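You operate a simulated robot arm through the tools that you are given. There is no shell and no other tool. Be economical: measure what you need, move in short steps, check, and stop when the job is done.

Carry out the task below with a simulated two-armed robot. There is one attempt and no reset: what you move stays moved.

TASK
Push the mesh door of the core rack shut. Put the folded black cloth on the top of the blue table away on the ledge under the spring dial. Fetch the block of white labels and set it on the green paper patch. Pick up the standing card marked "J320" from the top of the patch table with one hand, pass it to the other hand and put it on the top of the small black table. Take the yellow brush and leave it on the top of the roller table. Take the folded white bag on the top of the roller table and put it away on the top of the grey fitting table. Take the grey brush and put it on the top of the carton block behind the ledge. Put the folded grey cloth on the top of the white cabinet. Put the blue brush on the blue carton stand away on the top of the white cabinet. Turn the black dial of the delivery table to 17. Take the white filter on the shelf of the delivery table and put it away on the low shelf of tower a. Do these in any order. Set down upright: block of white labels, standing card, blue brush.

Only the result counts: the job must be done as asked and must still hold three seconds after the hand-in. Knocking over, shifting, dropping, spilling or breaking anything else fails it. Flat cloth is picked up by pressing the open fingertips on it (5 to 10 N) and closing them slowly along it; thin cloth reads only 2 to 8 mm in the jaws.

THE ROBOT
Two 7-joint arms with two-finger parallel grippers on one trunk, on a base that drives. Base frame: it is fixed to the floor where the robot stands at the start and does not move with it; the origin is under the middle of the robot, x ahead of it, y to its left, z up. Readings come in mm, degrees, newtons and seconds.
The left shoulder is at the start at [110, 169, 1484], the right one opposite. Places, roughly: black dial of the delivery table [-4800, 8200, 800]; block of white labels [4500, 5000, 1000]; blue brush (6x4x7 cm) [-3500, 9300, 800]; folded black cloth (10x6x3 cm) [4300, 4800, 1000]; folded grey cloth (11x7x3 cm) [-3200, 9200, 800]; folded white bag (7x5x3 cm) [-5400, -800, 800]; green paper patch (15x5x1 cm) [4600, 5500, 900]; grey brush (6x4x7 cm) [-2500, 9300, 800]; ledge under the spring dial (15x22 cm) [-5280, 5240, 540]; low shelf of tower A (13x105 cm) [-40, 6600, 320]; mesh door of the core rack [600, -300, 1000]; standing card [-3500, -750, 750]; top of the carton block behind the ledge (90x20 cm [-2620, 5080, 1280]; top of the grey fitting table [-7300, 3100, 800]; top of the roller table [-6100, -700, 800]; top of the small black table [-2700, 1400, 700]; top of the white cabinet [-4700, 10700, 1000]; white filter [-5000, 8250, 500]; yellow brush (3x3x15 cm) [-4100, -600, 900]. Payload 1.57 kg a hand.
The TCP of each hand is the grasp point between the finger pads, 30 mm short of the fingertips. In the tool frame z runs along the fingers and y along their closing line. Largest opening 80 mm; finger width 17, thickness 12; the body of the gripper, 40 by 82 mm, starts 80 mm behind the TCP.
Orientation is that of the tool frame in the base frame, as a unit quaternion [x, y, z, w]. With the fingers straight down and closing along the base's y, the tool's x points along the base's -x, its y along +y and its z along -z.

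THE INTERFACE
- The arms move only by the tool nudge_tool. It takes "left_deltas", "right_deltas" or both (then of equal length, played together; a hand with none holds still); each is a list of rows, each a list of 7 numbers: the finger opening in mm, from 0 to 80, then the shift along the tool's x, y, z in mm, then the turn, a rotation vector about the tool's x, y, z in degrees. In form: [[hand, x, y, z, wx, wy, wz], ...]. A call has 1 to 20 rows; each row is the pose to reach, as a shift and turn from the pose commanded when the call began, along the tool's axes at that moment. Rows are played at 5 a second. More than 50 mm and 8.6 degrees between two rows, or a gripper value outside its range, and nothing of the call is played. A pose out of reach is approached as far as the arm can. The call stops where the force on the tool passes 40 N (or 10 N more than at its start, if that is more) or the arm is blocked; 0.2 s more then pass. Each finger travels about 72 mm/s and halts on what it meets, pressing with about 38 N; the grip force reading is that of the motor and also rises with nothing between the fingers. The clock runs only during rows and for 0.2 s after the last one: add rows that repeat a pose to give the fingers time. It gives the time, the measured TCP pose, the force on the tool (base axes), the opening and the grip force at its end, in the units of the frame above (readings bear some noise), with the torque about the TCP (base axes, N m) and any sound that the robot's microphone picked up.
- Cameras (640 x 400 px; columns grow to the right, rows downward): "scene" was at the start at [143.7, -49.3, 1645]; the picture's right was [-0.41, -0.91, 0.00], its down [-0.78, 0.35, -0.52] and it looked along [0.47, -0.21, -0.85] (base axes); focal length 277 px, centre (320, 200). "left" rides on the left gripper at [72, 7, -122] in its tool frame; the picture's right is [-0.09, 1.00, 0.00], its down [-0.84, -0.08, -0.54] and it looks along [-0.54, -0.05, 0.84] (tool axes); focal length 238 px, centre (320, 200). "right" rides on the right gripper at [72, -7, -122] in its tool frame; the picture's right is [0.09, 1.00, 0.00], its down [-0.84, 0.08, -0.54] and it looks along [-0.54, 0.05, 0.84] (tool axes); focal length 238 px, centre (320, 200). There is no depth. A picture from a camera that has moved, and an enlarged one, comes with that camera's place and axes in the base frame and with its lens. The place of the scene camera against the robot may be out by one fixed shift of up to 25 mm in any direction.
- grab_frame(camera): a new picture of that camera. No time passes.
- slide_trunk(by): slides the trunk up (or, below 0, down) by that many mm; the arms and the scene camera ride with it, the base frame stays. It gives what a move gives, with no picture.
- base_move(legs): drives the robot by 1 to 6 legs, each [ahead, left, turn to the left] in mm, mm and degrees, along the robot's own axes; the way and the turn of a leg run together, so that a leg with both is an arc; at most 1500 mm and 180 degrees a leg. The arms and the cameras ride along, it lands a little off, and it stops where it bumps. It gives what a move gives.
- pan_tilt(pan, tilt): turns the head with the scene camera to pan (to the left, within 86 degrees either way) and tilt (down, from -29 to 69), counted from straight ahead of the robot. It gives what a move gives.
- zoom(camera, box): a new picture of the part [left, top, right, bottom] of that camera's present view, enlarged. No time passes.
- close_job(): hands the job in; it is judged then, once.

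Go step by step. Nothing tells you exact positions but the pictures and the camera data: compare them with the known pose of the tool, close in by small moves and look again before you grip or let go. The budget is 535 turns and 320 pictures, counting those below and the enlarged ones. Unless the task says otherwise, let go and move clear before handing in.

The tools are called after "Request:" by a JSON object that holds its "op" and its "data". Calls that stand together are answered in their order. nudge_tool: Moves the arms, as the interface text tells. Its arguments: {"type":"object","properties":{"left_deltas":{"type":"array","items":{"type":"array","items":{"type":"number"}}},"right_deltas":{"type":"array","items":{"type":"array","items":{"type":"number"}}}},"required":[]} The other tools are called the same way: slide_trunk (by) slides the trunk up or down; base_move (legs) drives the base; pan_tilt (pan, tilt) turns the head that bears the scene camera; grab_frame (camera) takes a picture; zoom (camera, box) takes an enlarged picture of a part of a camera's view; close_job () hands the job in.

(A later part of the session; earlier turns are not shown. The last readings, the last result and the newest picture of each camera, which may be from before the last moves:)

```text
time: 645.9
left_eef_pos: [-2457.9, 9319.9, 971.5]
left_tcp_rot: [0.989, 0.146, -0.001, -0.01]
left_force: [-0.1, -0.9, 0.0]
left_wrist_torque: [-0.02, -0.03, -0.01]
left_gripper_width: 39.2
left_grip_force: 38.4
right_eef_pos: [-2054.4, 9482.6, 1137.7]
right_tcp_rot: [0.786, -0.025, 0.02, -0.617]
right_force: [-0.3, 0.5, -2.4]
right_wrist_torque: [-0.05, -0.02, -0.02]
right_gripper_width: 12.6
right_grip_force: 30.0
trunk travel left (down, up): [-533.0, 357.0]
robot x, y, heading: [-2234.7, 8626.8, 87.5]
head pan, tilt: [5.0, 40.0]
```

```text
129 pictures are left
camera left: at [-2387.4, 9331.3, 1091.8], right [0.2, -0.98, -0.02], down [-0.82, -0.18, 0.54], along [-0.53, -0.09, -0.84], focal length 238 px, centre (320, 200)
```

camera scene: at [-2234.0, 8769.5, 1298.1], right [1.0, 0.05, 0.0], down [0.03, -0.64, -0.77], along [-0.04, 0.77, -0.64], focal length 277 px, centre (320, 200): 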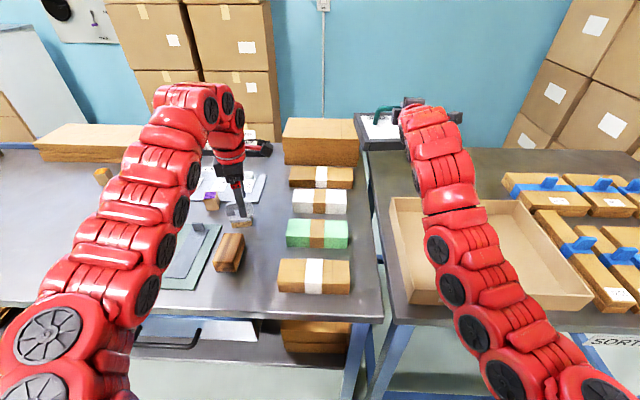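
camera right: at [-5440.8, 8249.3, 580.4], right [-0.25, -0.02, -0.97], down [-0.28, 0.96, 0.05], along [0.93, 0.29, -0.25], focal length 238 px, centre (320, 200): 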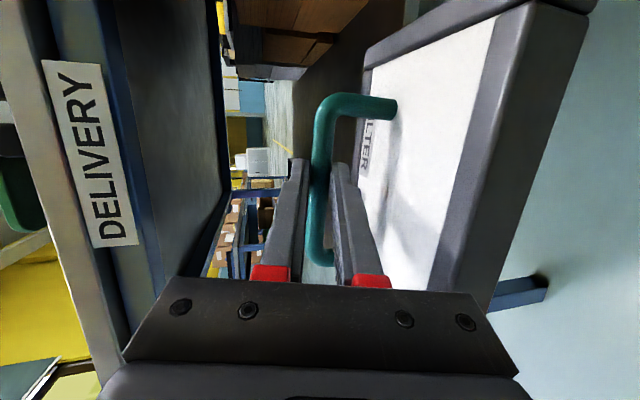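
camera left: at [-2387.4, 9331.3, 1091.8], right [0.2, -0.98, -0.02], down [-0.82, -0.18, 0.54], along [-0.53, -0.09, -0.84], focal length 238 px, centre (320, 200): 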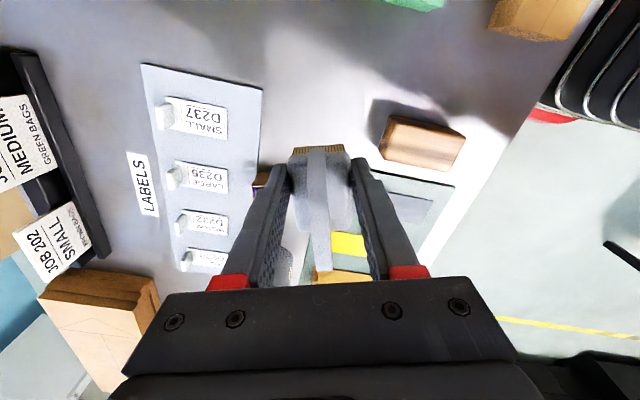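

The grey brush is held. I raise the trunk, back off, turn west and look south toward the carton block.

Request:
{"op": "slide_trunk", "data": {"by": 300}}

Request:
{"op": "base_move", "data": {"legs": [[-200, 0, 0], [0, 0, 92.5]]}}

Request:
{"op": "pan_tilt", "data": {"pan": 80, "tilt": 15}}

Request:
{"op": "grab_frame", "data": {"camera": "scene"}}

```text
time: 648.9
left_eef_pos: [-2457.7, 9319.4, 1270.7]
left_tcp_rot: [0.989, 0.145, 0.0, -0.01]
left_force: [-0.1, 0.9, -0.5]
left_wrist_torque: [0.02, 0.0, 0.03]
left_gripper_width: 38.8
left_grip_force: 37.5
right_eef_pos: [-2054.4, 9484.3, 1437.8]
right_tcp_rot: [0.786, -0.026, 0.021, -0.617]
right_force: [-0.2, 0.8, -2.8]
right_wrist_torque: [-0.05, -0.03, -0.02]
right_gripper_width: 12.5
right_grip_force: 29.6
trunk travel left (down, up): [-833.0, 57.0]
robot x, y, heading: [-2234.4, 8624.9, 87.4]
head pan, tilt: [5.0, 40.0]
```

```text
time: 654.5
left_eef_pos: [-2917.6, 8152.2, 1272.0]
left_tcp_rot: [0.565, 0.825, -0.009, -0.007]
left_force: [0.0, -0.3, -0.9]
left_wrist_torque: [0.01, -0.01, 0.0]
left_gripper_width: 39.0
left_grip_force: 38.2
right_eef_pos: [-3111.8, 8542.4, 1436.9]
right_tcp_rot: [0.554, 0.559, -0.439, -0.434]
right_force: [0.2, 0.1, 0.2]
right_wrist_torque: [0.02, 0.0, -0.02]
right_gripper_width: 4.8
right_grip_force: 0.0
trunk travel left (down, up): [-833.0, 57.0]
robot x, y, heading: [-2240.4, 8429.3, -178.0]
head pan, tilt: [5.0, 40.0]
```

```text
time: 656.0
left_eef_pos: [-2916.7, 8153.5, 1270.8]
left_tcp_rot: [0.566, 0.824, -0.008, -0.007]
left_force: [-0.2, 0.2, -0.3]
left_wrist_torque: [-0.02, 0.0, 0.03]
left_gripper_width: 39.0
left_grip_force: 37.8
right_eef_pos: [-3111.6, 8543.5, 1437.7]
right_tcp_rot: [0.553, 0.559, -0.44, -0.435]
right_force: [-0.4, -0.3, -0.2]
right_wrist_torque: [-0.04, 0.02, -0.04]
right_gripper_width: 5.2
right_grip_force: 0.0
trunk travel left (down, up): [-833.0, 57.0]
robot x, y, heading: [-2243.8, 8426.4, -177.9]
head pan, tilt: [80.0, 15.0]
```

```text
128 pictures are left
camera scene: at [-2335.1, 8310.9, 1744.6], right [-0.99, 0.14, 0.0], down [0.04, 0.26, -0.97], along [-0.13, -0.96, -0.26], focal length 277 px, centre (320, 200)
```

scene: 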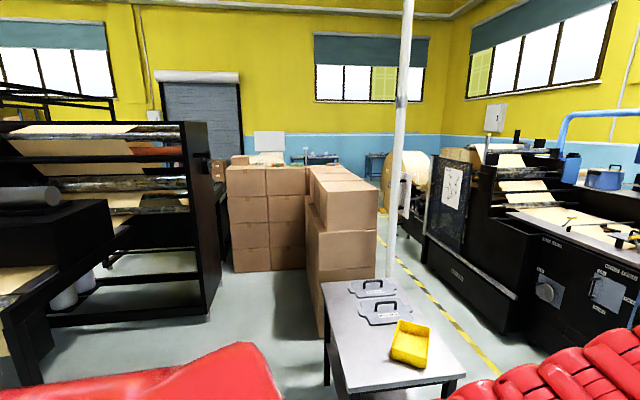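

The right gripper reads 5 mm with no force, so the filter has slipped out of the hand during the turn. I look for it.

Request:
{"op": "pan_tilt", "data": {"pan": -70, "tilt": 40}}

Request:
{"op": "grab_frame", "data": {"camera": "scene"}}

Request:
{"op": "pan_tilt", "data": {"pan": -20, "tilt": 45}}

Request:
{"op": "grab_frame", "data": {"camera": "scene"}}

```text
time: 658.3
left_eef_pos: [-2917.4, 8151.7, 1270.7]
left_tcp_rot: [0.566, 0.825, -0.008, -0.006]
left_force: [0.5, 0.9, 0.2]
left_wrist_torque: [0.01, -0.02, -0.01]
left_gripper_width: 39.0
left_grip_force: 38.1
right_eef_pos: [-3111.3, 8542.3, 1438.0]
right_tcp_rot: [0.554, 0.559, -0.439, -0.434]
right_force: [0.0, -0.1, 0.7]
right_wrist_torque: [0.01, -0.03, 0.02]
right_gripper_width: 5.0
right_grip_force: 0.1
trunk travel left (down, up): [-833.0, 57.0]
robot x, y, heading: [-2245.5, 8431.1, -178.0]
head pan, tilt: [-70.0, 40.0]
```

```text
127 pictures are left
camera scene: at [-2354.0, 8482.2, 1705.1], right [0.93, 0.38, 0.0], down [0.24, -0.6, -0.77], along [-0.29, 0.71, -0.64], focal length 277 px, centre (320, 200)
```

scene: 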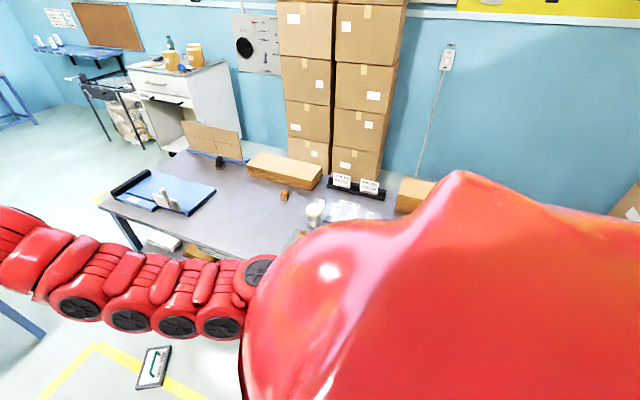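

```text
time: 659.5
left_eef_pos: [-2917.1, 8151.4, 1270.6]
left_tcp_rot: [0.566, 0.824, -0.008, -0.007]
left_force: [0.1, -0.5, 0.0]
left_wrist_torque: [0.01, -0.02, 0.01]
left_gripper_width: 38.9
left_grip_force: 38.3
right_eef_pos: [-3112.1, 8542.5, 1438.0]
right_tcp_rot: [0.554, 0.559, -0.439, -0.434]
right_force: [0.0, -0.2, -0.2]
right_wrist_torque: [-0.03, -0.03, 0.02]
right_gripper_width: 5.1
right_grip_force: 0.0
trunk travel left (down, up): [-833.0, 57.0]
robot x, y, heading: [-2239.2, 8431.4, -178.1]
head pan, tilt: [-20.0, 45.0]
```

```text
126 pictures are left
camera scene: at [-2399.4, 8428.6, 1697.8], right [0.31, 0.95, 0.0], down [0.67, -0.22, -0.71], along [-0.67, 0.22, -0.71], focal length 277 px, centre (320, 200)
```

scene: 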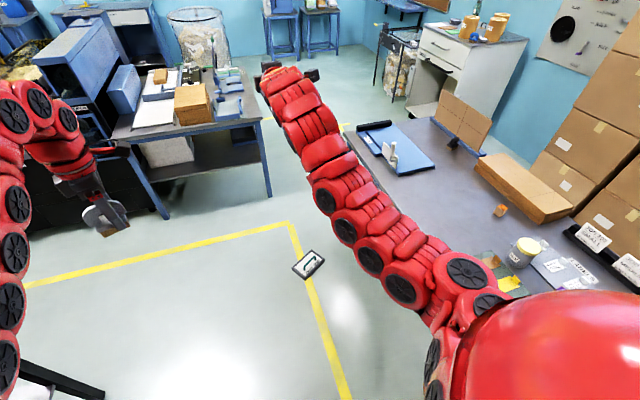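

The filter lies upright on the floor at about (-3414,8670); the bench looks intact. I bring the right hand back to pointing down and move near it.

Request:
{"op": "nudge_tool", "data": {"right_deltas": [[20, 0, 23, -11, -7.6, 0, 0], [40, 0, 47, -23, -15.2, 0, 0], [60, 0, 70, -34, -22.8, 0, 0], [60, 0, 94, -46, -30.4, 0, 0], [60, 0, 117, -57, -38, 0, 0], [60, 0, 140, -69, -45.6, 0, 0], [60, 0, 164, -80, -53.2, 0, 0], [60, 0, 187, -92, -60.8, 0, 0], [60, 0, 211, -103, -68.4, 0, 0], [60, 0, 234, -115, -76, 0, 0], [60, 0, 234, -115, -76, 0, 0]]}}

Request:
{"op": "base_move", "data": {"legs": [[540, -70, -2]]}}

Request:
{"op": "grab_frame", "data": {"camera": "right"}}

Request:
{"op": "grab_frame", "data": {"camera": "scene"}}

```text
time: 661.9
left_eef_pos: [-2916.4, 8152.4, 1271.1]
left_tcp_rot: [0.566, 0.824, -0.008, -0.007]
left_force: [-0.3, 0.3, -0.2]
left_wrist_torque: [0.01, -0.01, 0.03]
left_gripper_width: 39.1
left_grip_force: 37.7
right_eef_pos: [-2942.6, 8546.0, 1237.9]
right_tcp_rot: [0.703, 0.712, -0.002, -0.002]
right_force: [0.5, 0.1, -0.2]
right_wrist_torque: [-0.04, -0.01, 0.02]
right_gripper_width: 60.0
right_grip_force: 0.1
trunk travel left (down, up): [-833.0, 57.0]
robot x, y, heading: [-2244.0, 8423.9, -178.3]
head pan, tilt: [-20.0, 45.0]
```

```text
time: 665.0
left_eef_pos: [-3460.5, 8231.9, 1270.2]
left_tcp_rot: [0.578, 0.816, -0.008, -0.009]
left_force: [0.2, 0.0, -0.4]
left_wrist_torque: [0.01, 0.03, 0.03]
left_gripper_width: 38.7
left_grip_force: 37.9
right_eef_pos: [-3475.8, 8626.3, 1238.8]
right_tcp_rot: [0.713, 0.701, -0.003, -0.003]
right_force: [-0.7, -0.4, -0.4]
right_wrist_torque: [-0.02, 0.0, 0.01]
right_gripper_width: 60.0
right_grip_force: 0.0
trunk travel left (down, up): [-833.0, 57.0]
robot x, y, heading: [-2780.6, 8487.2, -180.0]
head pan, tilt: [-20.0, 45.0]
```

```text
125 pictures are left
camera right: at [-3480.8, 8698.6, 1361.9], right [1.0, 0.07, -0.01], down [0.06, -0.84, 0.54], along [0.03, -0.54, -0.84], focal length 238 px, centre (320, 200)
```

right: 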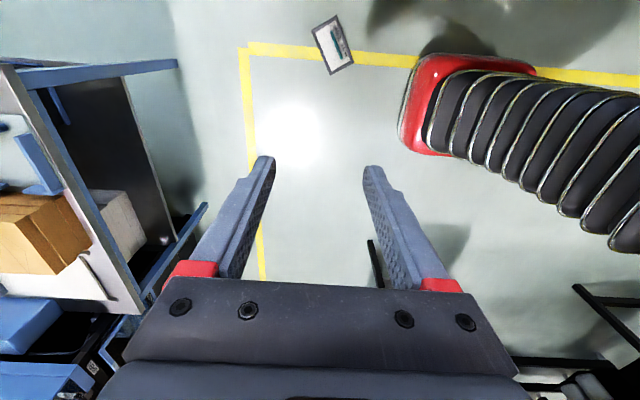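

```text
124 pictures are left
camera scene: at [-2934.1, 8492.7, 1697.9], right [0.34, 0.94, 0.0], down [0.67, -0.24, -0.71], along [-0.67, 0.24, -0.71], focal length 277 px, centre (320, 200)
```

scene: 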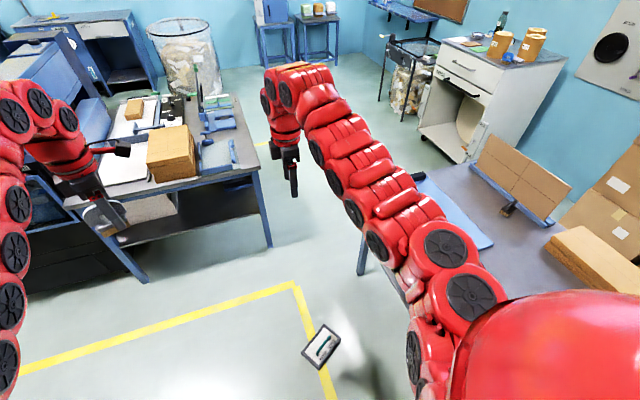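

I rotate the right wrist so it closes across the filter's handle, then line up over it.

Request:
{"op": "nudge_tool", "data": {"right_deltas": [[60, 0, 0, 0, 0, 0, 8], [60, 0, 0, 0, 0, 0, 16], [60, 0, 0, 0, 0, 0, 24], [60, 0, 0, 0, 0, 0, 32], [60, 0, 0, 0, 0, 0, 40], [60, 0, 0, 0, 0, 0, 48], [60, 0, 0, 0, 0, 0, 56], [60, 0, 0, 0, 0, 0, 64], [60, 0, 0, 0, 0, 0, 72], [60, 0, 0, 0, 0, 0, 80], [60, 0, 0, 0, 0, 0, 88], [60, 0, 0, 0, 0, 0, 96], [60, 0, 0, 0, 0, 0, 104], [60, 0, 0, 0, 0, 0, 112], [60, 0, 0, 0, 0, 0, 120], [60, 0, 0, 0, 0, 0, 128], [60, 0, 0, 0, 0, 0, 136], [60, 0, 0, 0, 0, 0, 144], [60, 0, 0, 0, 0, 0, 150]]}}

Request:
{"op": "slide_trunk", "data": {"by": -400}}

Request:
{"op": "grab_frame", "data": {"camera": "right"}}

```text
time: 669.0
left_eef_pos: [-3460.4, 8232.3, 1271.7]
left_tcp_rot: [0.578, 0.816, -0.008, -0.007]
left_force: [0.1, -0.7, -0.7]
left_wrist_torque: [0.03, -0.01, 0.01]
left_gripper_width: 39.1
left_grip_force: 37.7
right_eef_pos: [-3477.2, 8625.8, 1238.8]
right_tcp_rot: [0.861, -0.509, -0.002, 0.001]
right_force: [-0.6, -0.2, 0.0]
right_wrist_torque: [0.0, -0.01, 0.0]
right_gripper_width: 59.8
right_grip_force: 0.0
trunk travel left (down, up): [-833.0, 57.0]
robot x, y, heading: [-2780.5, 8487.9, -179.4]
head pan, tilt: [-20.0, 45.0]
```

```text
time: 672.9
left_eef_pos: [-3460.1, 8231.5, 870.6]
left_tcp_rot: [0.577, 0.816, -0.009, -0.006]
left_force: [-0.2, 0.2, -0.8]
left_wrist_torque: [0.0, 0.0, -0.01]
left_gripper_width: 38.9
left_grip_force: 38.4
right_eef_pos: [-3476.6, 8626.6, 838.1]
right_tcp_rot: [0.861, -0.508, -0.002, 0.001]
right_force: [0.2, -0.3, 0.1]
right_wrist_torque: [0.0, -0.04, -0.01]
right_gripper_width: 60.0
right_grip_force: 0.1
trunk travel left (down, up): [-433.0, 457.0]
robot x, y, heading: [-2777.3, 8488.0, -179.8]
head pan, tilt: [-20.0, 45.0]
```

```text
123 pictures are left
camera right: at [-3435.9, 8567.1, 961.5], right [-0.83, -0.56, 0.0], down [-0.47, 0.7, 0.54], along [-0.31, 0.45, -0.84], focal length 238 px, centre (320, 200)
```

right: 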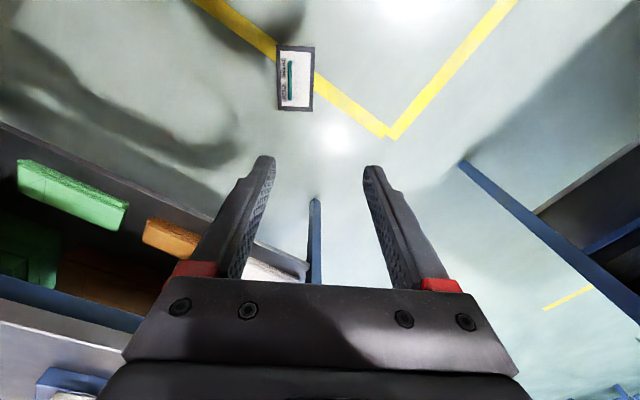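

Request:
{"op": "base_move", "data": {"legs": [[36, -71, 0]]}}

Request:
{"op": "nudge_tool", "data": {"right_deltas": [[60, 12, -22, 40, 0, 0, 0], [60, 24, -44, 80, 0, 0, 0], [60, 36, -66, 120, 0, 0, 0], [60, 48, -87, 160, 0, 0, 0], [60, 48, -87, 200, 0, 0, 0], [60, 48, -87, 240, 0, 0, 0], [60, 48, -87, 240, 0, 0, 0]]}}

```text
time: 673.9
left_eef_pos: [-3496.4, 8301.1, 871.3]
left_tcp_rot: [0.578, 0.816, -0.008, -0.007]
left_force: [-0.1, -0.1, -0.4]
left_wrist_torque: [-0.01, 0.03, 0.02]
left_gripper_width: 39.2
left_grip_force: 38.2
right_eef_pos: [-3513.6, 8694.2, 838.0]
right_tcp_rot: [0.861, -0.508, -0.002, 0.003]
right_force: [-0.5, 0.1, 0.5]
right_wrist_torque: [-0.02, -0.03, 0.01]
right_gripper_width: 60.0
right_grip_force: 0.1
trunk travel left (down, up): [-433.0, 457.0]
robot x, y, heading: [-2816.6, 8552.6, -179.6]
head pan, tilt: [-20.0, 45.0]
```

```text
time: 675.5
left_eef_pos: [-3496.0, 8299.4, 871.7]
left_tcp_rot: [0.578, 0.816, -0.007, -0.007]
left_force: [0.9, -0.2, -0.9]
left_wrist_torque: [0.03, 0.04, -0.02]
left_gripper_width: 38.6
left_grip_force: 38.5
right_eef_pos: [-3413.4, 8696.5, 595.3]
right_tcp_rot: [0.862, -0.507, -0.002, 0.002]
right_force: [-0.1, 0.0, 0.0]
right_wrist_torque: [0.01, 0.04, 0.02]
right_gripper_width: 59.8
right_grip_force: 0.1
right hand out of reach, approached as far as the arm can: row 3, 4
trunk travel left (down, up): [-433.0, 457.0]
robot x, y, heading: [-2813.9, 8554.0, -179.7]
head pan, tilt: [-20.0, 45.0]
```

Request:
{"op": "slide_trunk", "data": {"by": -300}}

Request:
{"op": "grab_frame", "data": {"camera": "right"}}

```text
time: 678.5
left_eef_pos: [-3497.1, 8302.4, 570.5]
left_tcp_rot: [0.578, 0.816, -0.009, -0.006]
left_force: [0.6, 0.9, -0.8]
left_wrist_torque: [0.02, 0.02, 0.0]
left_gripper_width: 38.8
left_grip_force: 38.1
right_eef_pos: [-3414.4, 8697.3, 296.1]
right_tcp_rot: [0.862, -0.507, -0.003, 0.001]
right_force: [-0.4, 0.5, 0.7]
right_wrist_torque: [0.01, 0.0, 0.02]
right_gripper_width: 60.1
right_grip_force: 0.1
trunk travel left (down, up): [-133.0, 757.0]
robot x, y, heading: [-2815.8, 8556.6, -179.8]
head pan, tilt: [-20.0, 45.0]
```

```text
122 pictures are left
camera right: at [-3373.0, 8638.6, 418.4], right [-0.83, -0.56, 0.0], down [-0.47, 0.69, 0.54], along [-0.31, 0.45, -0.84], focal length 238 px, centre (320, 200)
```

right: 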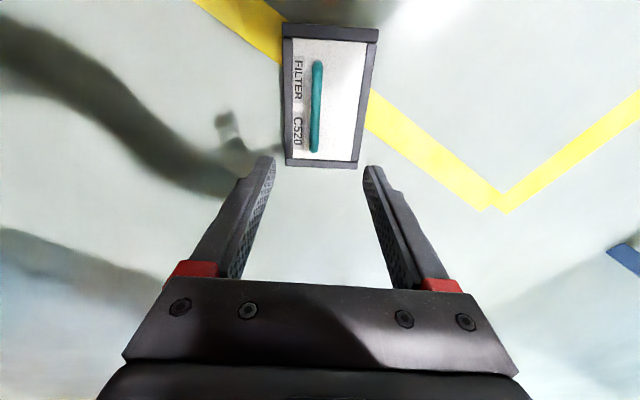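

Request:
{"op": "slide_trunk", "data": {"by": -125}}

Request:
{"op": "nudge_tool", "data": {"right_deltas": [[50, 1, -3, 20, 0, 0, 0], [44, 1, -3, 40, 0, 0, 0], [44, 1, -3, 40, 0, 0, 0]]}}

Request:
{"op": "grab_frame", "data": {"camera": "right"}}

```text
time: 680.0
left_eef_pos: [-3497.3, 8300.1, 445.3]
left_tcp_rot: [0.578, 0.816, -0.008, -0.007]
left_force: [-0.2, -0.6, -0.9]
left_wrist_torque: [0.01, -0.01, 0.0]
left_gripper_width: 39.0
left_grip_force: 38.2
right_eef_pos: [-3415.1, 8697.4, 170.4]
right_tcp_rot: [0.862, -0.508, -0.003, 0.002]
right_force: [0.3, 0.0, 1.1]
right_wrist_torque: [-0.01, -0.03, 0.01]
right_gripper_width: 60.0
right_grip_force: 0.1
trunk travel left (down, up): [-8.0, 882.0]
robot x, y, heading: [-2814.5, 8557.9, -179.7]
head pan, tilt: [-20.0, 45.0]
```

```text
time: 680.8
left_eef_pos: [-3497.6, 8299.6, 445.9]
left_tcp_rot: [0.578, 0.816, -0.007, -0.007]
left_force: [-0.4, -0.1, -1.2]
left_wrist_torque: [0.01, 0.01, 0.01]
left_gripper_width: 39.0
left_grip_force: 38.1
right_eef_pos: [-3411.7, 8698.7, 129.9]
right_tcp_rot: [0.862, -0.507, -0.003, 0.001]
right_force: [-0.3, 0.3, -0.3]
right_wrist_torque: [-0.03, 0.0, 0.0]
right_gripper_width: 44.2
right_grip_force: 0.1
trunk travel left (down, up): [-8.0, 882.0]
robot x, y, heading: [-2815.5, 8554.4, -179.7]
head pan, tilt: [-20.0, 45.0]
```

```text
121 pictures are left
camera right: at [-3370.8, 8639.3, 252.9], right [-0.83, -0.56, 0.01], down [-0.47, 0.69, 0.55], along [-0.31, 0.45, -0.84], focal length 238 px, centre (320, 200)
```

right: 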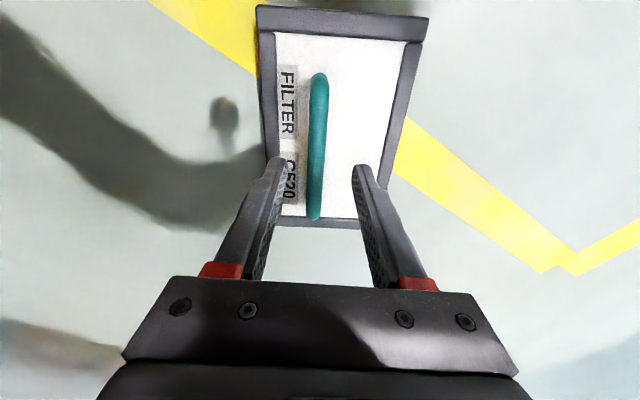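

Request:
{"op": "nudge_tool", "data": {"right_deltas": [[44, 0, 0, 20, 0, 0, 0], [40, 0, 0, 40, 0, 0, 0], [40, 0, 0, 50, 0, 0, 0], [30, 0, 0, 50, 0, 0, 0], [18, 0, 0, 50, 0, 0, 0], [6, 0, 0, 50, 0, 0, 0], [0, 0, 0, 50, 0, 0, 0], [0, 0, 0, 50, 0, 0, 0]]}}

Request:
{"op": "grab_frame", "data": {"camera": "right"}}

```text
time: 682.6
left_eef_pos: [-3496.3, 8300.4, 445.9]
left_tcp_rot: [0.578, 0.816, -0.008, -0.007]
left_force: [0.4, 0.4, -0.2]
left_wrist_torque: [-0.01, -0.01, -0.03]
left_gripper_width: 39.1
left_grip_force: 38.6
right_eef_pos: [-3412.3, 8699.4, 81.2]
right_tcp_rot: [0.862, -0.508, -0.003, 0.002]
right_force: [0.4, -0.1, -0.2]
right_wrist_torque: [-0.07, -0.02, 0.09]
right_gripper_width: 13.3
right_grip_force: 29.4
trunk travel left (down, up): [-8.0, 882.0]
robot x, y, heading: [-2817.2, 8551.4, -179.4]
head pan, tilt: [-20.0, 45.0]
```

```text
120 pictures are left
camera right: at [-3370.8, 8639.2, 203.4], right [-0.83, -0.56, 0.0], down [-0.47, 0.69, 0.54], along [-0.31, 0.45, -0.84], focal length 238 px, centre (320, 200)
```

right: 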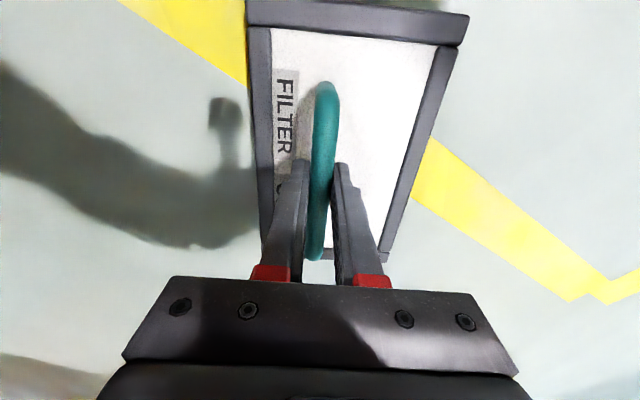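

The handle is gripped again. I lift and raise the trunk.

Request:
{"op": "nudge_tool", "data": {"right_deltas": [[0, 0, 0, -20, 0, 0, 0], [0, 0, 0, -50, 0, 0, 0], [0, 0, 0, -90, 0, 0, 0]]}}

Request:
{"op": "slide_trunk", "data": {"by": 400}}

Request:
{"op": "slide_trunk", "data": {"by": 400}}

Request:
{"op": "grab_frame", "data": {"camera": "right"}}

```text
time: 683.4
left_eef_pos: [-3495.5, 8299.7, 446.0]
left_tcp_rot: [0.577, 0.817, -0.008, -0.007]
left_force: [0.4, -0.2, -1.0]
left_wrist_torque: [0.01, -0.01, -0.01]
left_gripper_width: 39.0
left_grip_force: 38.1
right_eef_pos: [-3411.3, 8697.7, 172.2]
right_tcp_rot: [0.862, -0.507, -0.001, 0.003]
right_force: [0.8, 0.7, -2.3]
right_wrist_torque: [-0.01, -0.03, -0.02]
right_gripper_width: 13.3
right_grip_force: 29.8
trunk travel left (down, up): [-8.0, 882.0]
robot x, y, heading: [-2815.3, 8555.8, -179.6]
head pan, tilt: [-20.0, 45.0]
```

```text
time: 687.3
left_eef_pos: [-3495.9, 8300.8, 844.6]
left_tcp_rot: [0.578, 0.816, -0.008, -0.006]
left_force: [-0.1, 0.4, -1.3]
left_wrist_torque: [0.04, 0.02, 0.0]
left_gripper_width: 39.3
left_grip_force: 37.9
right_eef_pos: [-3413.5, 8700.1, 570.8]
right_tcp_rot: [0.862, -0.507, -0.003, 0.001]
right_force: [0.8, 0.1, -2.7]
right_wrist_torque: [0.02, -0.04, 0.0]
right_gripper_width: 13.0
right_grip_force: 29.9
trunk travel left (down, up): [-408.0, 482.0]
robot x, y, heading: [-2814.7, 8556.1, -179.5]
head pan, tilt: [-20.0, 45.0]
```

```text
time: 691.1
left_eef_pos: [-3497.2, 8300.3, 1246.3]
left_tcp_rot: [0.578, 0.816, -0.008, -0.006]
left_force: [0.3, 0.7, -1.0]
left_wrist_torque: [0.02, 0.03, -0.02]
left_gripper_width: 39.2
left_grip_force: 38.0
right_eef_pos: [-3412.4, 8698.6, 970.5]
right_tcp_rot: [0.862, -0.507, -0.002, 0.002]
right_force: [0.0, -0.3, -2.9]
right_wrist_torque: [-0.04, 0.0, 0.01]
right_gripper_width: 13.2
right_grip_force: 29.8
trunk travel left (down, up): [-808.0, 82.0]
robot x, y, heading: [-2814.3, 8558.7, -179.6]
head pan, tilt: [-20.0, 45.0]
```

```text
119 pictures are left
camera right: at [-3371.8, 8640.1, 1094.3], right [-0.83, -0.56, 0.0], down [-0.47, 0.69, 0.54], along [-0.31, 0.45, -0.84], focal length 238 px, centre (320, 200)
```

right: 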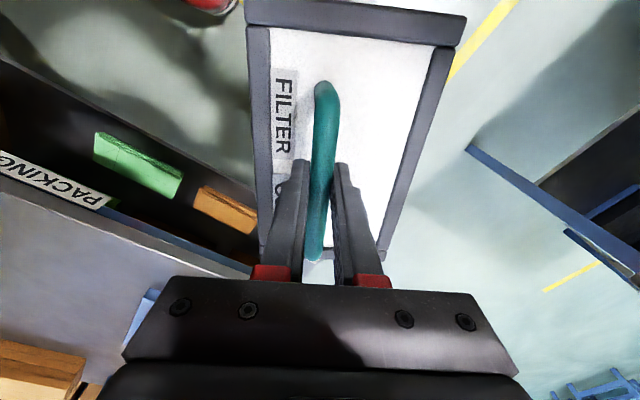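

The filter is held with fingers straight down. I turn south and drive toward the corridor leading to the carton block.

Request:
{"op": "base_move", "data": {"legs": [[0, 0, 90], [0, 700, 0], [1400, 0, 0]]}}

Request:
{"op": "pan_tilt", "data": {"pan": 0, "tilt": 15}}

Request:
{"op": "grab_frame", "data": {"camera": "scene"}}

```text
time: 705.4
left_eef_pos: [-1899.7, 6441.2, 1246.0]
left_tcp_rot: [-0.156, 0.988, -0.011, 0.001]
left_force: [-0.6, -0.6, -1.3]
left_wrist_torque: [-0.03, 0.02, -0.01]
left_gripper_width: 39.1
left_grip_force: 38.3
right_eef_pos: [-2295.8, 6535.0, 971.5]
right_tcp_rot: [0.971, 0.238, -0.001, 0.003]
right_force: [-0.4, 0.2, -2.5]
right_wrist_torque: [0.01, 0.01, 0.0]
right_gripper_width: 13.3
right_grip_force: 29.4
trunk travel left (down, up): [-808.0, 82.0]
robot x, y, heading: [-2134.8, 7127.9, -91.0]
head pan, tilt: [-20.0, 45.0]
```

```text
time: 706.3
left_eef_pos: [-1901.0, 6441.0, 1245.7]
left_tcp_rot: [-0.156, 0.988, -0.011, 0.001]
left_force: [-0.5, 0.5, -0.5]
left_wrist_torque: [0.01, 0.01, 0.02]
left_gripper_width: 39.0
left_grip_force: 38.3
right_eef_pos: [-2297.5, 6535.5, 971.9]
right_tcp_rot: [0.971, 0.238, -0.001, 0.003]
right_force: [-0.1, -0.4, -1.8]
right_wrist_torque: [0.01, -0.02, 0.02]
right_gripper_width: 13.0
right_grip_force: 29.9
trunk travel left (down, up): [-808.0, 82.0]
robot x, y, heading: [-2141.5, 7128.2, -91.2]
head pan, tilt: [0.0, 15.0]
```

```text
118 pictures are left
camera scene: at [-2141.9, 6933.3, 1719.5], right [-1.0, 0.02, 0.0], down [0.0, 0.26, -0.97], along [-0.02, -0.97, -0.26], focal length 277 px, centre (320, 200)
```

scene: 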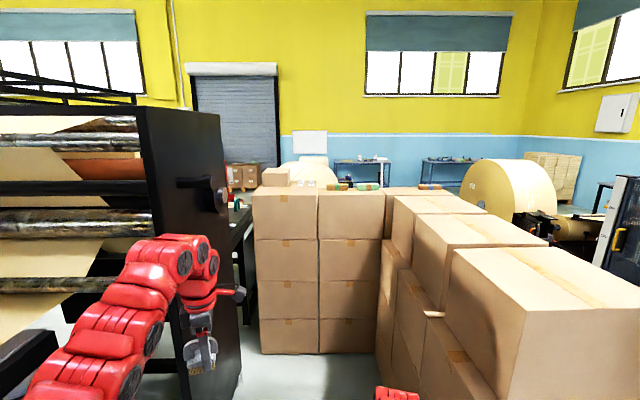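

Request:
{"op": "zoom", "data": {"camera": "scene", "box": [240, 150, 480, 270]}}

```text
2.67 times, centred on (360, 210) of scene
camera zoom: at [-2141.9, 6933.3, 1719.5], right [-1.0, 0.02, 0.0], down [0.0, 0.26, -0.97], along [-0.02, -0.97, -0.26], focal length 738 px, centre (213, 173)
```

zoom: 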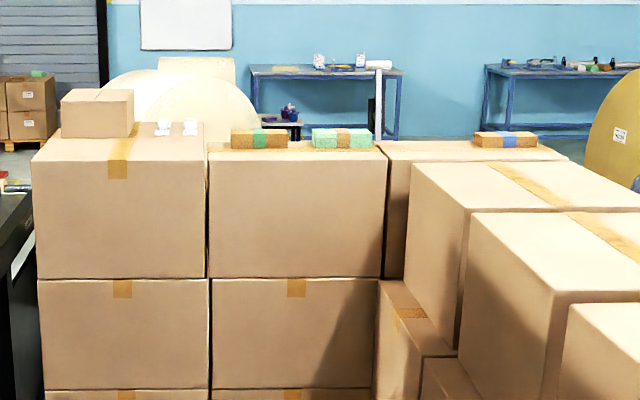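

The carton block top (x −3070..−2170, y≈5080, z≈1290) is reachable, but the filter in the right hand would get in the way. So I deliver the filter to tower A first: back north, then east.

Request:
{"op": "base_move", "data": {"legs": [[-900, 0, 0], [0, 1400, 0]]}}

Request:
{"op": "pan_tilt", "data": {"pan": 20, "tilt": 20}}

Request:
{"op": "grab_frame", "data": {"camera": "scene"}}

```text
time: 717.7
left_eef_pos: [-482.9, 7317.8, 1245.3]
left_tcp_rot: [-0.154, 0.988, -0.01, 0.001]
left_force: [0.1, -0.1, -1.0]
left_wrist_torque: [0.01, 0.02, 0.02]
left_gripper_width: 39.3
left_grip_force: 38.4
right_eef_pos: [-876.9, 7414.7, 971.3]
right_tcp_rot: [0.972, 0.235, -0.001, 0.002]
right_force: [-0.3, 0.4, -2.0]
right_wrist_torque: [0.01, 0.01, 0.01]
right_gripper_width: 13.4
right_grip_force: 29.9
trunk travel left (down, up): [-808.0, 82.0]
robot x, y, heading: [-716.8, 8006.8, -91.4]
head pan, tilt: [0.0, 15.0]
```

```text
time: 718.5
left_eef_pos: [-482.6, 7316.0, 1246.3]
left_tcp_rot: [-0.153, 0.988, -0.01, 0.0]
left_force: [-0.1, 0.6, -0.6]
left_wrist_torque: [-0.01, 0.01, -0.03]
left_gripper_width: 38.9
left_grip_force: 38.0
right_eef_pos: [-878.1, 7414.0, 971.2]
right_tcp_rot: [0.972, 0.234, -0.001, 0.003]
right_force: [0.4, -0.2, -2.3]
right_wrist_torque: [0.02, 0.01, -0.01]
right_gripper_width: 13.4
right_grip_force: 29.6
trunk travel left (down, up): [-808.0, 82.0]
robot x, y, heading: [-716.6, 8005.7, -91.5]
head pan, tilt: [20.0, 20.0]
```

```text
116 pictures are left
camera scene: at [-687.5, 7816.2, 1711.5], right [-0.95, -0.32, 0.0], down [-0.11, 0.32, -0.94], along [0.3, -0.89, -0.34], focal length 277 px, centre (320, 200)
```

scene: 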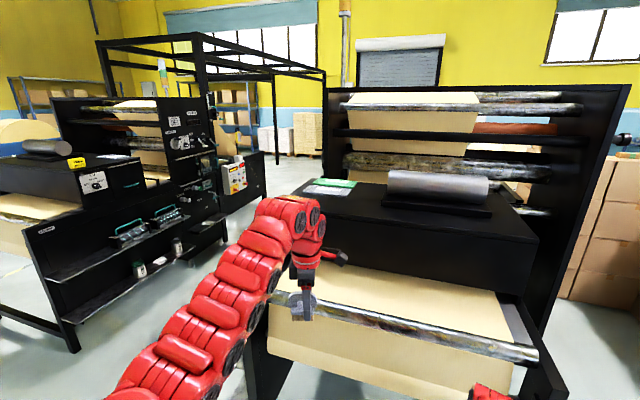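

Request:
{"op": "base_move", "data": {"legs": [[0, 1350, 0]]}}

Request:
{"op": "pan_tilt", "data": {"pan": -15, "tilt": 25}}

Request:
{"op": "grab_frame", "data": {"camera": "scene"}}

```text
time: 725.3
left_eef_pos: [871.3, 7271.8, 1245.0]
left_tcp_rot: [-0.148, 0.989, -0.011, 0.001]
left_force: [0.2, 0.6, -0.9]
left_wrist_torque: [-0.01, 0.04, 0.0]
left_gripper_width: 39.2
left_grip_force: 38.5
right_eef_pos: [475.5, 7373.0, 971.1]
right_tcp_rot: [0.973, 0.23, 0.0, 0.003]
right_force: [0.3, -0.1, -1.7]
right_wrist_torque: [0.03, 0.0, -0.02]
right_gripper_width: 13.3
right_grip_force: 29.8
trunk travel left (down, up): [-808.0, 82.0]
robot x, y, heading: [645.2, 7966.4, -92.1]
head pan, tilt: [20.0, 20.0]
```

```text
time: 726.4
left_eef_pos: [870.6, 7272.1, 1246.9]
left_tcp_rot: [-0.148, 0.989, -0.01, 0.001]
left_force: [-0.4, 0.5, -0.6]
left_wrist_torque: [-0.05, -0.01, 0.0]
left_gripper_width: 39.3
left_grip_force: 37.9
right_eef_pos: [476.3, 7374.3, 971.8]
right_tcp_rot: [0.973, 0.229, 0.0, 0.003]
right_force: [0.6, 0.0, -1.8]
right_wrist_torque: [0.04, 0.02, -0.03]
right_gripper_width: 13.1
right_grip_force: 29.7
trunk travel left (down, up): [-808.0, 82.0]
robot x, y, heading: [643.8, 7967.0, -92.0]
head pan, tilt: [-15.0, 25.0]
```

```text
115 pictures are left
camera scene: at [614.9, 7774.6, 1703.4], right [-0.96, 0.29, 0.0], down [0.12, 0.4, -0.91], along [-0.26, -0.87, -0.42], focal length 277 px, centre (320, 200)
```

scene: 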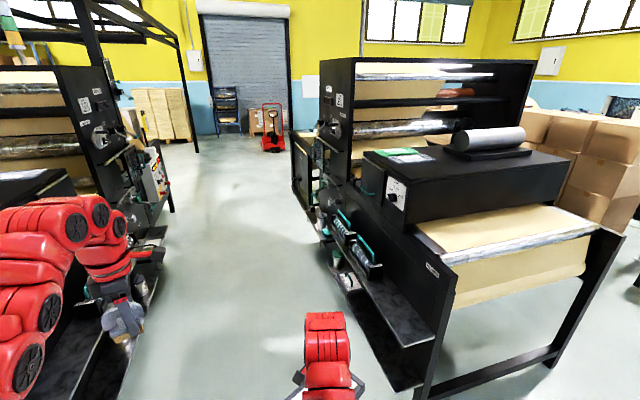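

Tower A's shelves face east; the low shelf's near (north) half looks free. I drive into the aisle and face it.

Request:
{"op": "base_move", "data": {"legs": [[700, 250, 0], [300, 0, -88]]}}

Request:
{"op": "pan_tilt", "data": {"pan": 0, "tilt": 38}}

Request:
{"op": "grab_frame", "data": {"camera": "scene"}}

```text
time: 734.1
left_eef_pos: [-19.6, 6855.9, 1244.3]
left_tcp_rot: [0.594, 0.804, -0.008, -0.007]
left_force: [0.2, -0.3, -0.5]
left_wrist_torque: [0.02, 0.04, 0.01]
left_gripper_width: 38.9
left_grip_force: 37.8
right_eef_pos: [81.1, 7251.2, 971.6]
right_tcp_rot: [0.851, -0.525, -0.002, 0.001]
right_force: [0.1, 1.1, -2.5]
right_wrist_torque: [-0.02, -0.02, -0.02]
right_gripper_width: 13.3
right_grip_force: 29.8
trunk travel left (down, up): [-808.0, 82.0]
robot x, y, heading: [669.7, 7085.3, 177.9]
head pan, tilt: [-15.0, 25.0]
cut short: leg 2
```

```text
time: 734.9
left_eef_pos: [-19.6, 6857.4, 1245.5]
left_tcp_rot: [0.594, 0.804, -0.008, -0.006]
left_force: [-0.1, 0.2, -1.2]
left_wrist_torque: [0.0, 0.03, 0.01]
left_gripper_width: 39.1
left_grip_force: 38.2
right_eef_pos: [81.3, 7251.5, 970.9]
right_tcp_rot: [0.852, -0.524, -0.002, 0.001]
right_force: [-0.3, -1.0, -2.3]
right_wrist_torque: [0.01, -0.03, -0.02]
right_gripper_width: 13.6
right_grip_force: 29.9
trunk travel left (down, up): [-808.0, 82.0]
robot x, y, heading: [671.7, 7084.9, 178.0]
head pan, tilt: [0.0, 38.0]
```

```text
114 pictures are left
camera scene: at [506.6, 7069.1, 1683.1], right [0.03, 1.0, 0.0], down [0.62, -0.02, -0.79], along [-0.79, 0.03, -0.62], focal length 277 px, centre (320, 200)
```

scene: 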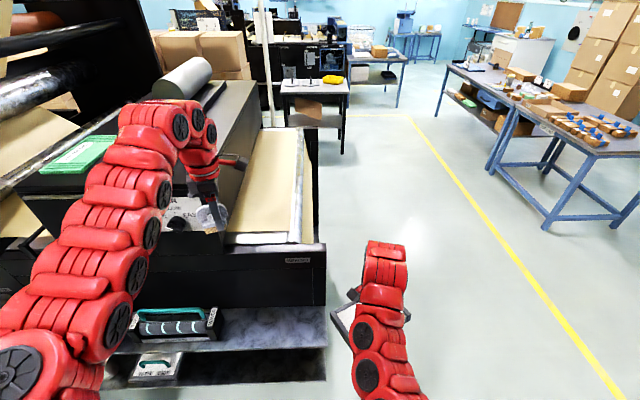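

The low shelf (z≈320) sits under an upper shelf, so the filter must go in from the front with a tilted hand. I turn the robot so the left hand stays out in the aisle, and rotate the right wrist so the handle lies along the shelf.

Request:
{"op": "base_move", "data": {"legs": [[0, 0, 42]]}}

Request:
{"op": "nudge_tool", "data": {"right_deltas": [[0, 0, 0, 0, 0, 0, -8], [0, 0, 0, 0, 0, 0, -16], [0, 0, 0, 0, 0, 0, -24], [0, 0, 0, 0, 0, 0, -32], [0, 0, 0, 0, 0, 0, -40], [0, 0, 0, 0, 0, 0, -48], [0, 0, 0, 0, 0, 0, -56], [0, 0, 0, 0, 0, 0, -64], [0, 0, 0, 0, 0, 0, -72], [0, 0, 0, 0, 0, 0, -80], [0, 0, 0, 0, 0, 0, -88], [0, 0, 0, 0, 0, 0, -96], [0, 0, 0, 0, 0, 0, -104], [0, 0, 0, 0, 0, 0, -111]]}}

Request:
{"op": "grab_frame", "data": {"camera": "scene"}}

```text
time: 737.3
left_eef_pos: [314.2, 6450.2, 1246.6]
left_tcp_rot: [0.264, 0.964, -0.01, -0.004]
left_force: [-0.3, -0.3, -0.6]
left_wrist_torque: [0.0, 0.01, 0.0]
left_gripper_width: 39.2
left_grip_force: 37.9
right_eef_pos: [122.7, 6810.6, 972.1]
right_tcp_rot: [0.983, -0.183, -0.002, 0.003]
right_force: [-0.4, 0.1, -1.9]
right_wrist_torque: [0.0, -0.02, -0.03]
right_gripper_width: 13.2
right_grip_force: 29.7
trunk travel left (down, up): [-808.0, 82.0]
robot x, y, heading: [674.2, 7083.3, -139.6]
head pan, tilt: [0.0, 38.0]
```

```text
time: 740.3
left_eef_pos: [314.5, 6450.1, 1245.6]
left_tcp_rot: [0.264, 0.964, -0.01, -0.004]
left_force: [0.4, 0.2, -0.4]
left_wrist_torque: [0.01, -0.01, -0.02]
left_gripper_width: 39.3
left_grip_force: 37.7
right_eef_pos: [123.7, 6811.1, 970.9]
right_tcp_rot: [0.706, 0.708, -0.003, 0.0]
right_force: [-0.4, 0.0, -2.2]
right_wrist_torque: [-0.02, 0.01, 0.0]
right_gripper_width: 13.4
right_grip_force: 29.9
trunk travel left (down, up): [-808.0, 82.0]
robot x, y, heading: [669.0, 7083.7, -139.8]
head pan, tilt: [0.0, 38.0]
```

```text
113 pictures are left
camera scene: at [546.4, 6955.1, 1683.0], right [-0.65, 0.76, 0.0], down [0.47, 0.4, -0.79], along [-0.6, -0.51, -0.62], focal length 277 px, centre (320, 200)
```

scene: 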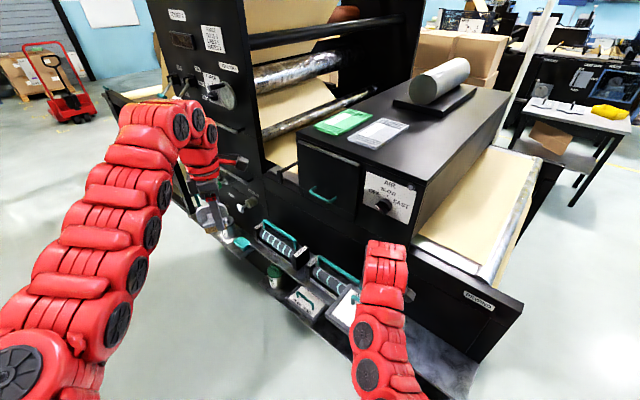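

Request:
{"op": "slide_trunk", "data": {"by": -400}}

Request:
{"op": "pan_tilt", "data": {"pan": -8, "tilt": 42}}

Request:
{"op": "grab_frame", "data": {"camera": "scene"}}

Request:
{"op": "grab_frame", "data": {"camera": "right"}}

```text
time: 744.1
left_eef_pos: [313.8, 6450.4, 845.8]
left_tcp_rot: [0.264, 0.965, -0.009, -0.004]
left_force: [0.2, 0.0, -1.1]
left_wrist_torque: [0.0, 0.03, -0.01]
left_gripper_width: 39.3
left_grip_force: 38.1
right_eef_pos: [123.6, 6810.2, 571.1]
right_tcp_rot: [0.707, 0.707, -0.002, 0.0]
right_force: [-0.3, 0.0, -2.4]
right_wrist_torque: [0.03, 0.03, -0.01]
right_gripper_width: 13.3
right_grip_force: 29.9
trunk travel left (down, up): [-408.0, 482.0]
robot x, y, heading: [673.1, 7087.1, -139.6]
head pan, tilt: [0.0, 38.0]
```

```text
time: 744.8
left_eef_pos: [314.7, 6449.5, 846.4]
left_tcp_rot: [0.264, 0.965, -0.01, -0.004]
left_force: [0.1, -0.1, -1.2]
left_wrist_torque: [-0.02, 0.02, 0.02]
left_gripper_width: 39.0
left_grip_force: 38.0
right_eef_pos: [124.2, 6810.6, 571.0]
right_tcp_rot: [0.708, 0.707, -0.003, 0.0]
right_force: [0.1, -0.3, -2.3]
right_wrist_torque: [0.03, -0.01, 0.01]
right_gripper_width: 13.0
right_grip_force: 29.4
trunk travel left (down, up): [-408.0, 482.0]
robot x, y, heading: [673.1, 7087.8, -139.6]
head pan, tilt: [-8.0, 42.0]
```

```text
112 pictures are left
camera scene: at [541.7, 6966.3, 1277.1], right [-0.54, 0.84, 0.0], down [0.57, 0.36, -0.74], along [-0.63, -0.4, -0.67], focal length 277 px, centre (320, 200)
```

scene: 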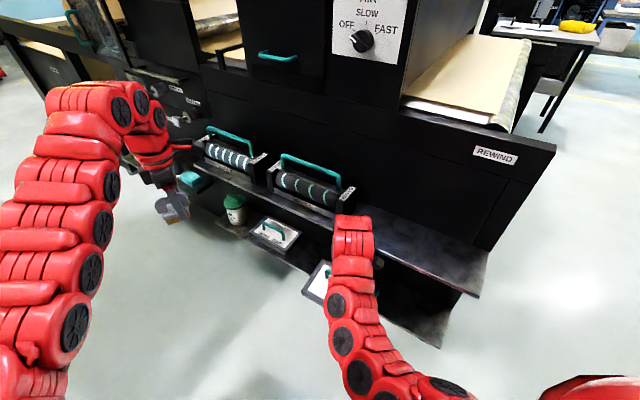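

```text
111 pictures are left
camera right: at [116.7, 6883.1, 693.9], right [1.0, 0.09, 0.0], down [0.08, -0.83, 0.54], along [0.05, -0.54, -0.84], focal length 238 px, centre (320, 200)
```

right: 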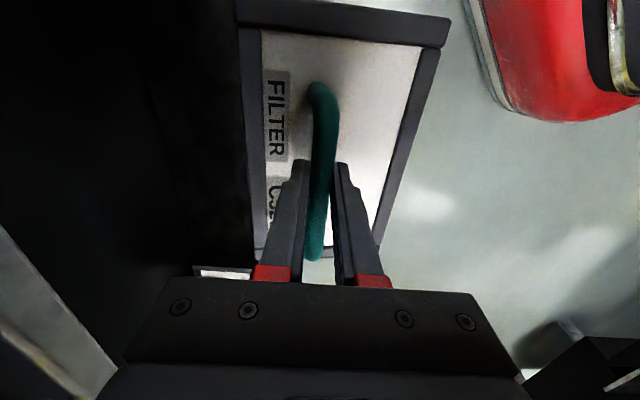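

Upper shelf is at about z≈650, so there is roughly 330 mm of height to work in. I tilt the hand 35° forward here, then lower.

Request:
{"op": "nudge_tool", "data": {"right_deltas": [[0, 0, 0, 0, 7, 0, 0], [0, 0, 0, 0, 14, 0, 0], [0, 0, 0, 0, 21, 0, 0], [0, 0, 0, 0, 28, 0, 0], [0, 0, 0, 0, 35, 0, 0], [0, 0, 0, 0, 35, 0, 0]]}}

Request:
{"op": "slide_trunk", "data": {"by": -130}}

Request:
{"op": "grab_frame", "data": {"camera": "scene"}}

Request:
{"op": "grab_frame", "data": {"camera": "right"}}

```text
time: 746.2
left_eef_pos: [315.1, 6450.7, 847.5]
left_tcp_rot: [0.265, 0.964, -0.01, -0.003]
left_force: [-0.4, 0.2, -0.4]
left_wrist_torque: [-0.02, 0.0, 0.01]
left_gripper_width: 39.0
left_grip_force: 38.3
right_eef_pos: [123.6, 6809.6, 570.1]
right_tcp_rot: [0.674, 0.674, -0.215, -0.213]
right_force: [0.9, 0.0, -2.7]
right_wrist_torque: [0.02, -0.06, -0.03]
right_gripper_width: 13.1
right_grip_force: 29.8
trunk travel left (down, up): [-408.0, 482.0]
robot x, y, heading: [670.9, 7084.9, -139.5]
head pan, tilt: [-8.0, 42.0]
```

```text
time: 747.8
left_eef_pos: [314.7, 6450.8, 717.2]
left_tcp_rot: [0.263, 0.965, -0.01, -0.004]
left_force: [-0.6, -0.4, -0.6]
left_wrist_torque: [-0.02, 0.03, 0.04]
left_gripper_width: 39.0
left_grip_force: 37.8
right_eef_pos: [123.1, 6810.5, 440.8]
right_tcp_rot: [0.674, 0.674, -0.215, -0.212]
right_force: [0.4, 1.0, -1.3]
right_wrist_torque: [0.03, -0.04, 0.01]
right_gripper_width: 13.1
right_grip_force: 30.0
trunk travel left (down, up): [-278.0, 612.0]
robot x, y, heading: [671.5, 7085.2, -139.6]
head pan, tilt: [-8.0, 42.0]
```

```text
110 pictures are left
camera scene: at [541.8, 6966.5, 1147.2], right [-0.54, 0.84, 0.0], down [0.57, 0.36, -0.74], along [-0.63, -0.4, -0.67], focal length 277 px, centre (320, 200)
```

scene: 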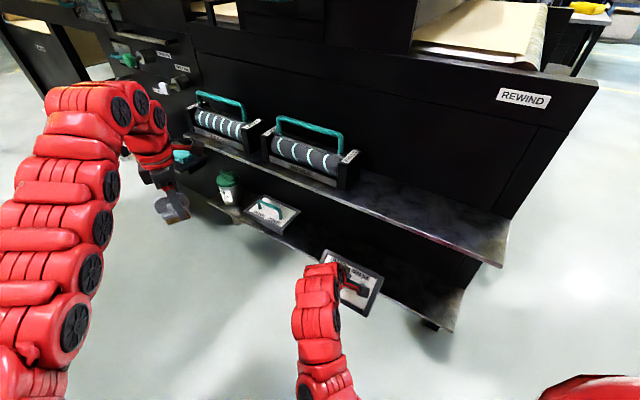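

```text
109 pictures are left
camera right: at [188.0, 6883.5, 545.6], right [0.81, 0.09, -0.57], down [0.38, -0.84, 0.4], along [-0.44, -0.54, -0.71], focal length 238 px, centre (320, 200)
```

right: 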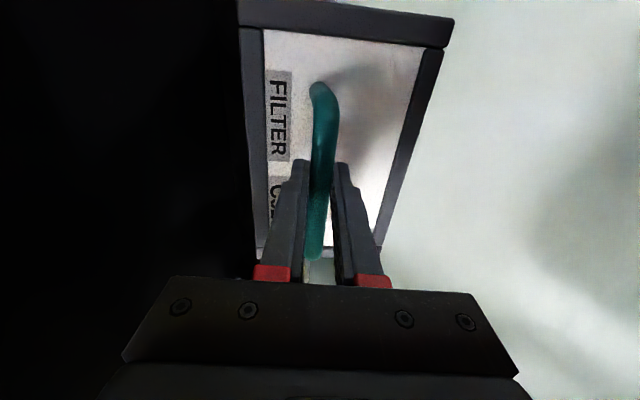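

To keep the filter level with a tilted hand, I set it flat on the floor here, re-tilt the hand around the handle, and regrip. First back to vertical and down.

Request:
{"op": "nudge_tool", "data": {"right_deltas": [[0, 0, 0, 0, -7, 0, 0], [0, 0, 0, 0, -14, 0, 0], [0, 0, 0, 0, -21, 0, 0], [0, 0, 0, 0, -28, 0, 0], [0, 0, 0, 0, -35, 0, 0]]}}

Request:
{"op": "slide_trunk", "data": {"by": -270}}

Request:
{"op": "nudge_tool", "data": {"right_deltas": [[0, 0, 0, 25, 0, 0, 0], [0, 0, 0, 50, 0, 0, 0], [0, 0, 0, 70, 0, 0, 0], [0, 0, 0, 80, 0, 0, 0]]}}

```text
time: 749.0
left_eef_pos: [315.3, 6449.9, 716.6]
left_tcp_rot: [0.263, 0.965, -0.01, -0.003]
left_force: [0.2, 0.2, -0.9]
left_wrist_torque: [-0.01, 0.04, 0.04]
left_gripper_width: 39.0
left_grip_force: 38.4
right_eef_pos: [124.1, 6809.8, 441.2]
right_tcp_rot: [0.706, 0.708, -0.003, 0.0]
right_force: [-0.3, -0.9, -1.6]
right_wrist_torque: [0.01, 0.02, -0.01]
right_gripper_width: 13.5
right_grip_force: 30.1
trunk travel left (down, up): [-278.0, 612.0]
robot x, y, heading: [675.9, 7086.2, -139.6]
head pan, tilt: [-8.0, 42.0]
```

```text
time: 751.7
left_eef_pos: [314.3, 6451.0, 446.3]
left_tcp_rot: [0.264, 0.964, -0.01, -0.004]
left_force: [0.0, -0.6, -0.8]
left_wrist_torque: [0.02, 0.01, 0.02]
left_gripper_width: 39.2
left_grip_force: 37.6
right_eef_pos: [123.1, 6812.3, 169.9]
right_tcp_rot: [0.707, 0.707, -0.002, -0.001]
right_force: [0.2, -0.3, -2.0]
right_wrist_torque: [0.02, -0.01, -0.02]
right_gripper_width: 13.0
right_grip_force: 29.5
trunk travel left (down, up): [-8.0, 882.0]
robot x, y, heading: [672.2, 7083.4, -139.4]
head pan, tilt: [-8.0, 42.0]
```

```text
time: 752.7
left_eef_pos: [314.9, 6449.3, 446.5]
left_tcp_rot: [0.264, 0.964, -0.009, -0.004]
left_force: [-0.3, 1.2, -1.0]
left_wrist_torque: [-0.03, 0.0, -0.01]
left_gripper_width: 39.0
left_grip_force: 37.5
right_eef_pos: [122.6, 6809.8, 91.0]
right_tcp_rot: [0.708, 0.707, -0.004, 0.0]
right_force: [-0.4, -0.3, -1.7]
right_wrist_torque: [-0.04, 0.01, 0.0]
right_gripper_width: 13.1
right_grip_force: 29.9
trunk travel left (down, up): [-8.0, 882.0]
robot x, y, heading: [673.8, 7086.4, -139.5]
head pan, tilt: [-8.0, 42.0]
```

Request:
{"op": "nudge_tool", "data": {"right_deltas": [[0, 0, 0, 4, 0, 0, 0], [0, 0, 0, 8, 0, 0, 0], [0, 0, 0, 11, 0, 0, 0]]}}

```text
time: 753.5
left_eef_pos: [314.9, 6450.0, 447.0]
left_tcp_rot: [0.263, 0.965, -0.01, -0.005]
left_force: [0.3, 0.8, -0.1]
left_wrist_torque: [-0.03, -0.03, 0.01]
left_gripper_width: 39.1
left_grip_force: 38.3
right_eef_pos: [123.0, 6809.3, 81.2]
right_tcp_rot: [0.707, 0.707, -0.004, -0.001]
right_force: [6.0, 3.5, 16.8]
right_wrist_torque: [0.28, -0.06, -0.06]
right_gripper_width: 13.3
right_grip_force: 30.0
trunk travel left (down, up): [-8.0, 882.0]
robot x, y, heading: [672.7, 7085.9, -139.7]
head pan, tilt: [-8.0, 42.0]
```

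Down on the floor. I open to 24 mm, tilt the hand 45° around the bar, centre on the handle and regrip.

Request:
{"op": "nudge_tool", "data": {"right_deltas": [[18, 0, 0, -2, 0, 0, 0], [24, 0, 0, -3, 0, 0, 0], [24, 4, 0, -3, 7.5, 0, 0], [24, 8, 0, -3, 15, 0, 0], [24, 10, 0, -3, 22.5, 0, 0], [24, 10, 0, -3, 30, 0, 0], [24, 10, 0, -3, 37.5, 0, 0], [24, 10, 0, -3, 45, 0, 0], [24, 10, 0, -3, 45, 0, 0]]}}

Request:
{"op": "grab_frame", "data": {"camera": "right"}}

```text
time: 755.7
left_eef_pos: [315.0, 6453.1, 457.5]
left_tcp_rot: [0.264, 0.965, -0.012, -0.004]
left_force: [-0.6, -0.3, -0.6]
left_wrist_torque: [0.0, 0.01, -0.03]
left_gripper_width: 38.9
left_grip_force: 38.5
right_eef_pos: [81.4, 6746.3, 195.8]
right_tcp_rot: [0.663, 0.607, -0.365, -0.242]
right_force: [0.3, 0.7, 0.6]
right_wrist_torque: [0.02, 0.0, -0.02]
right_gripper_width: 24.1
right_grip_force: 0.0
trunk travel left (down, up): [-8.0, 882.0]
robot x, y, heading: [673.3, 7085.5, -139.6]
head pan, tilt: [-8.0, 42.0]
stopped in row 9 (right hand): the arm was blocked; the commanded pose is now the measured one
```

```text
108 pictures are left
camera right: at [171.4, 6833.2, 262.6], right [0.63, -0.05, -0.78], down [0.47, -0.77, 0.43], along [-0.62, -0.64, -0.45], focal length 238 px, centre (320, 200)
```

right: 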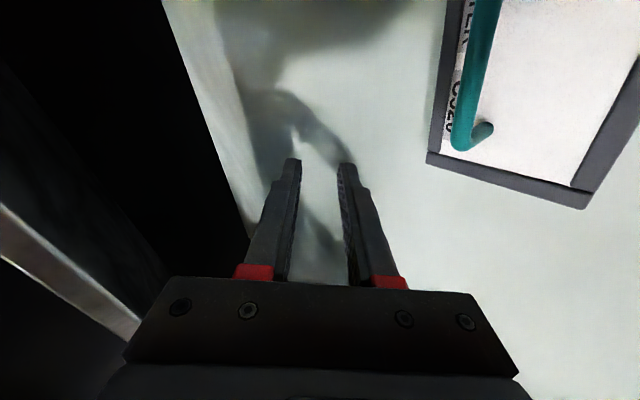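

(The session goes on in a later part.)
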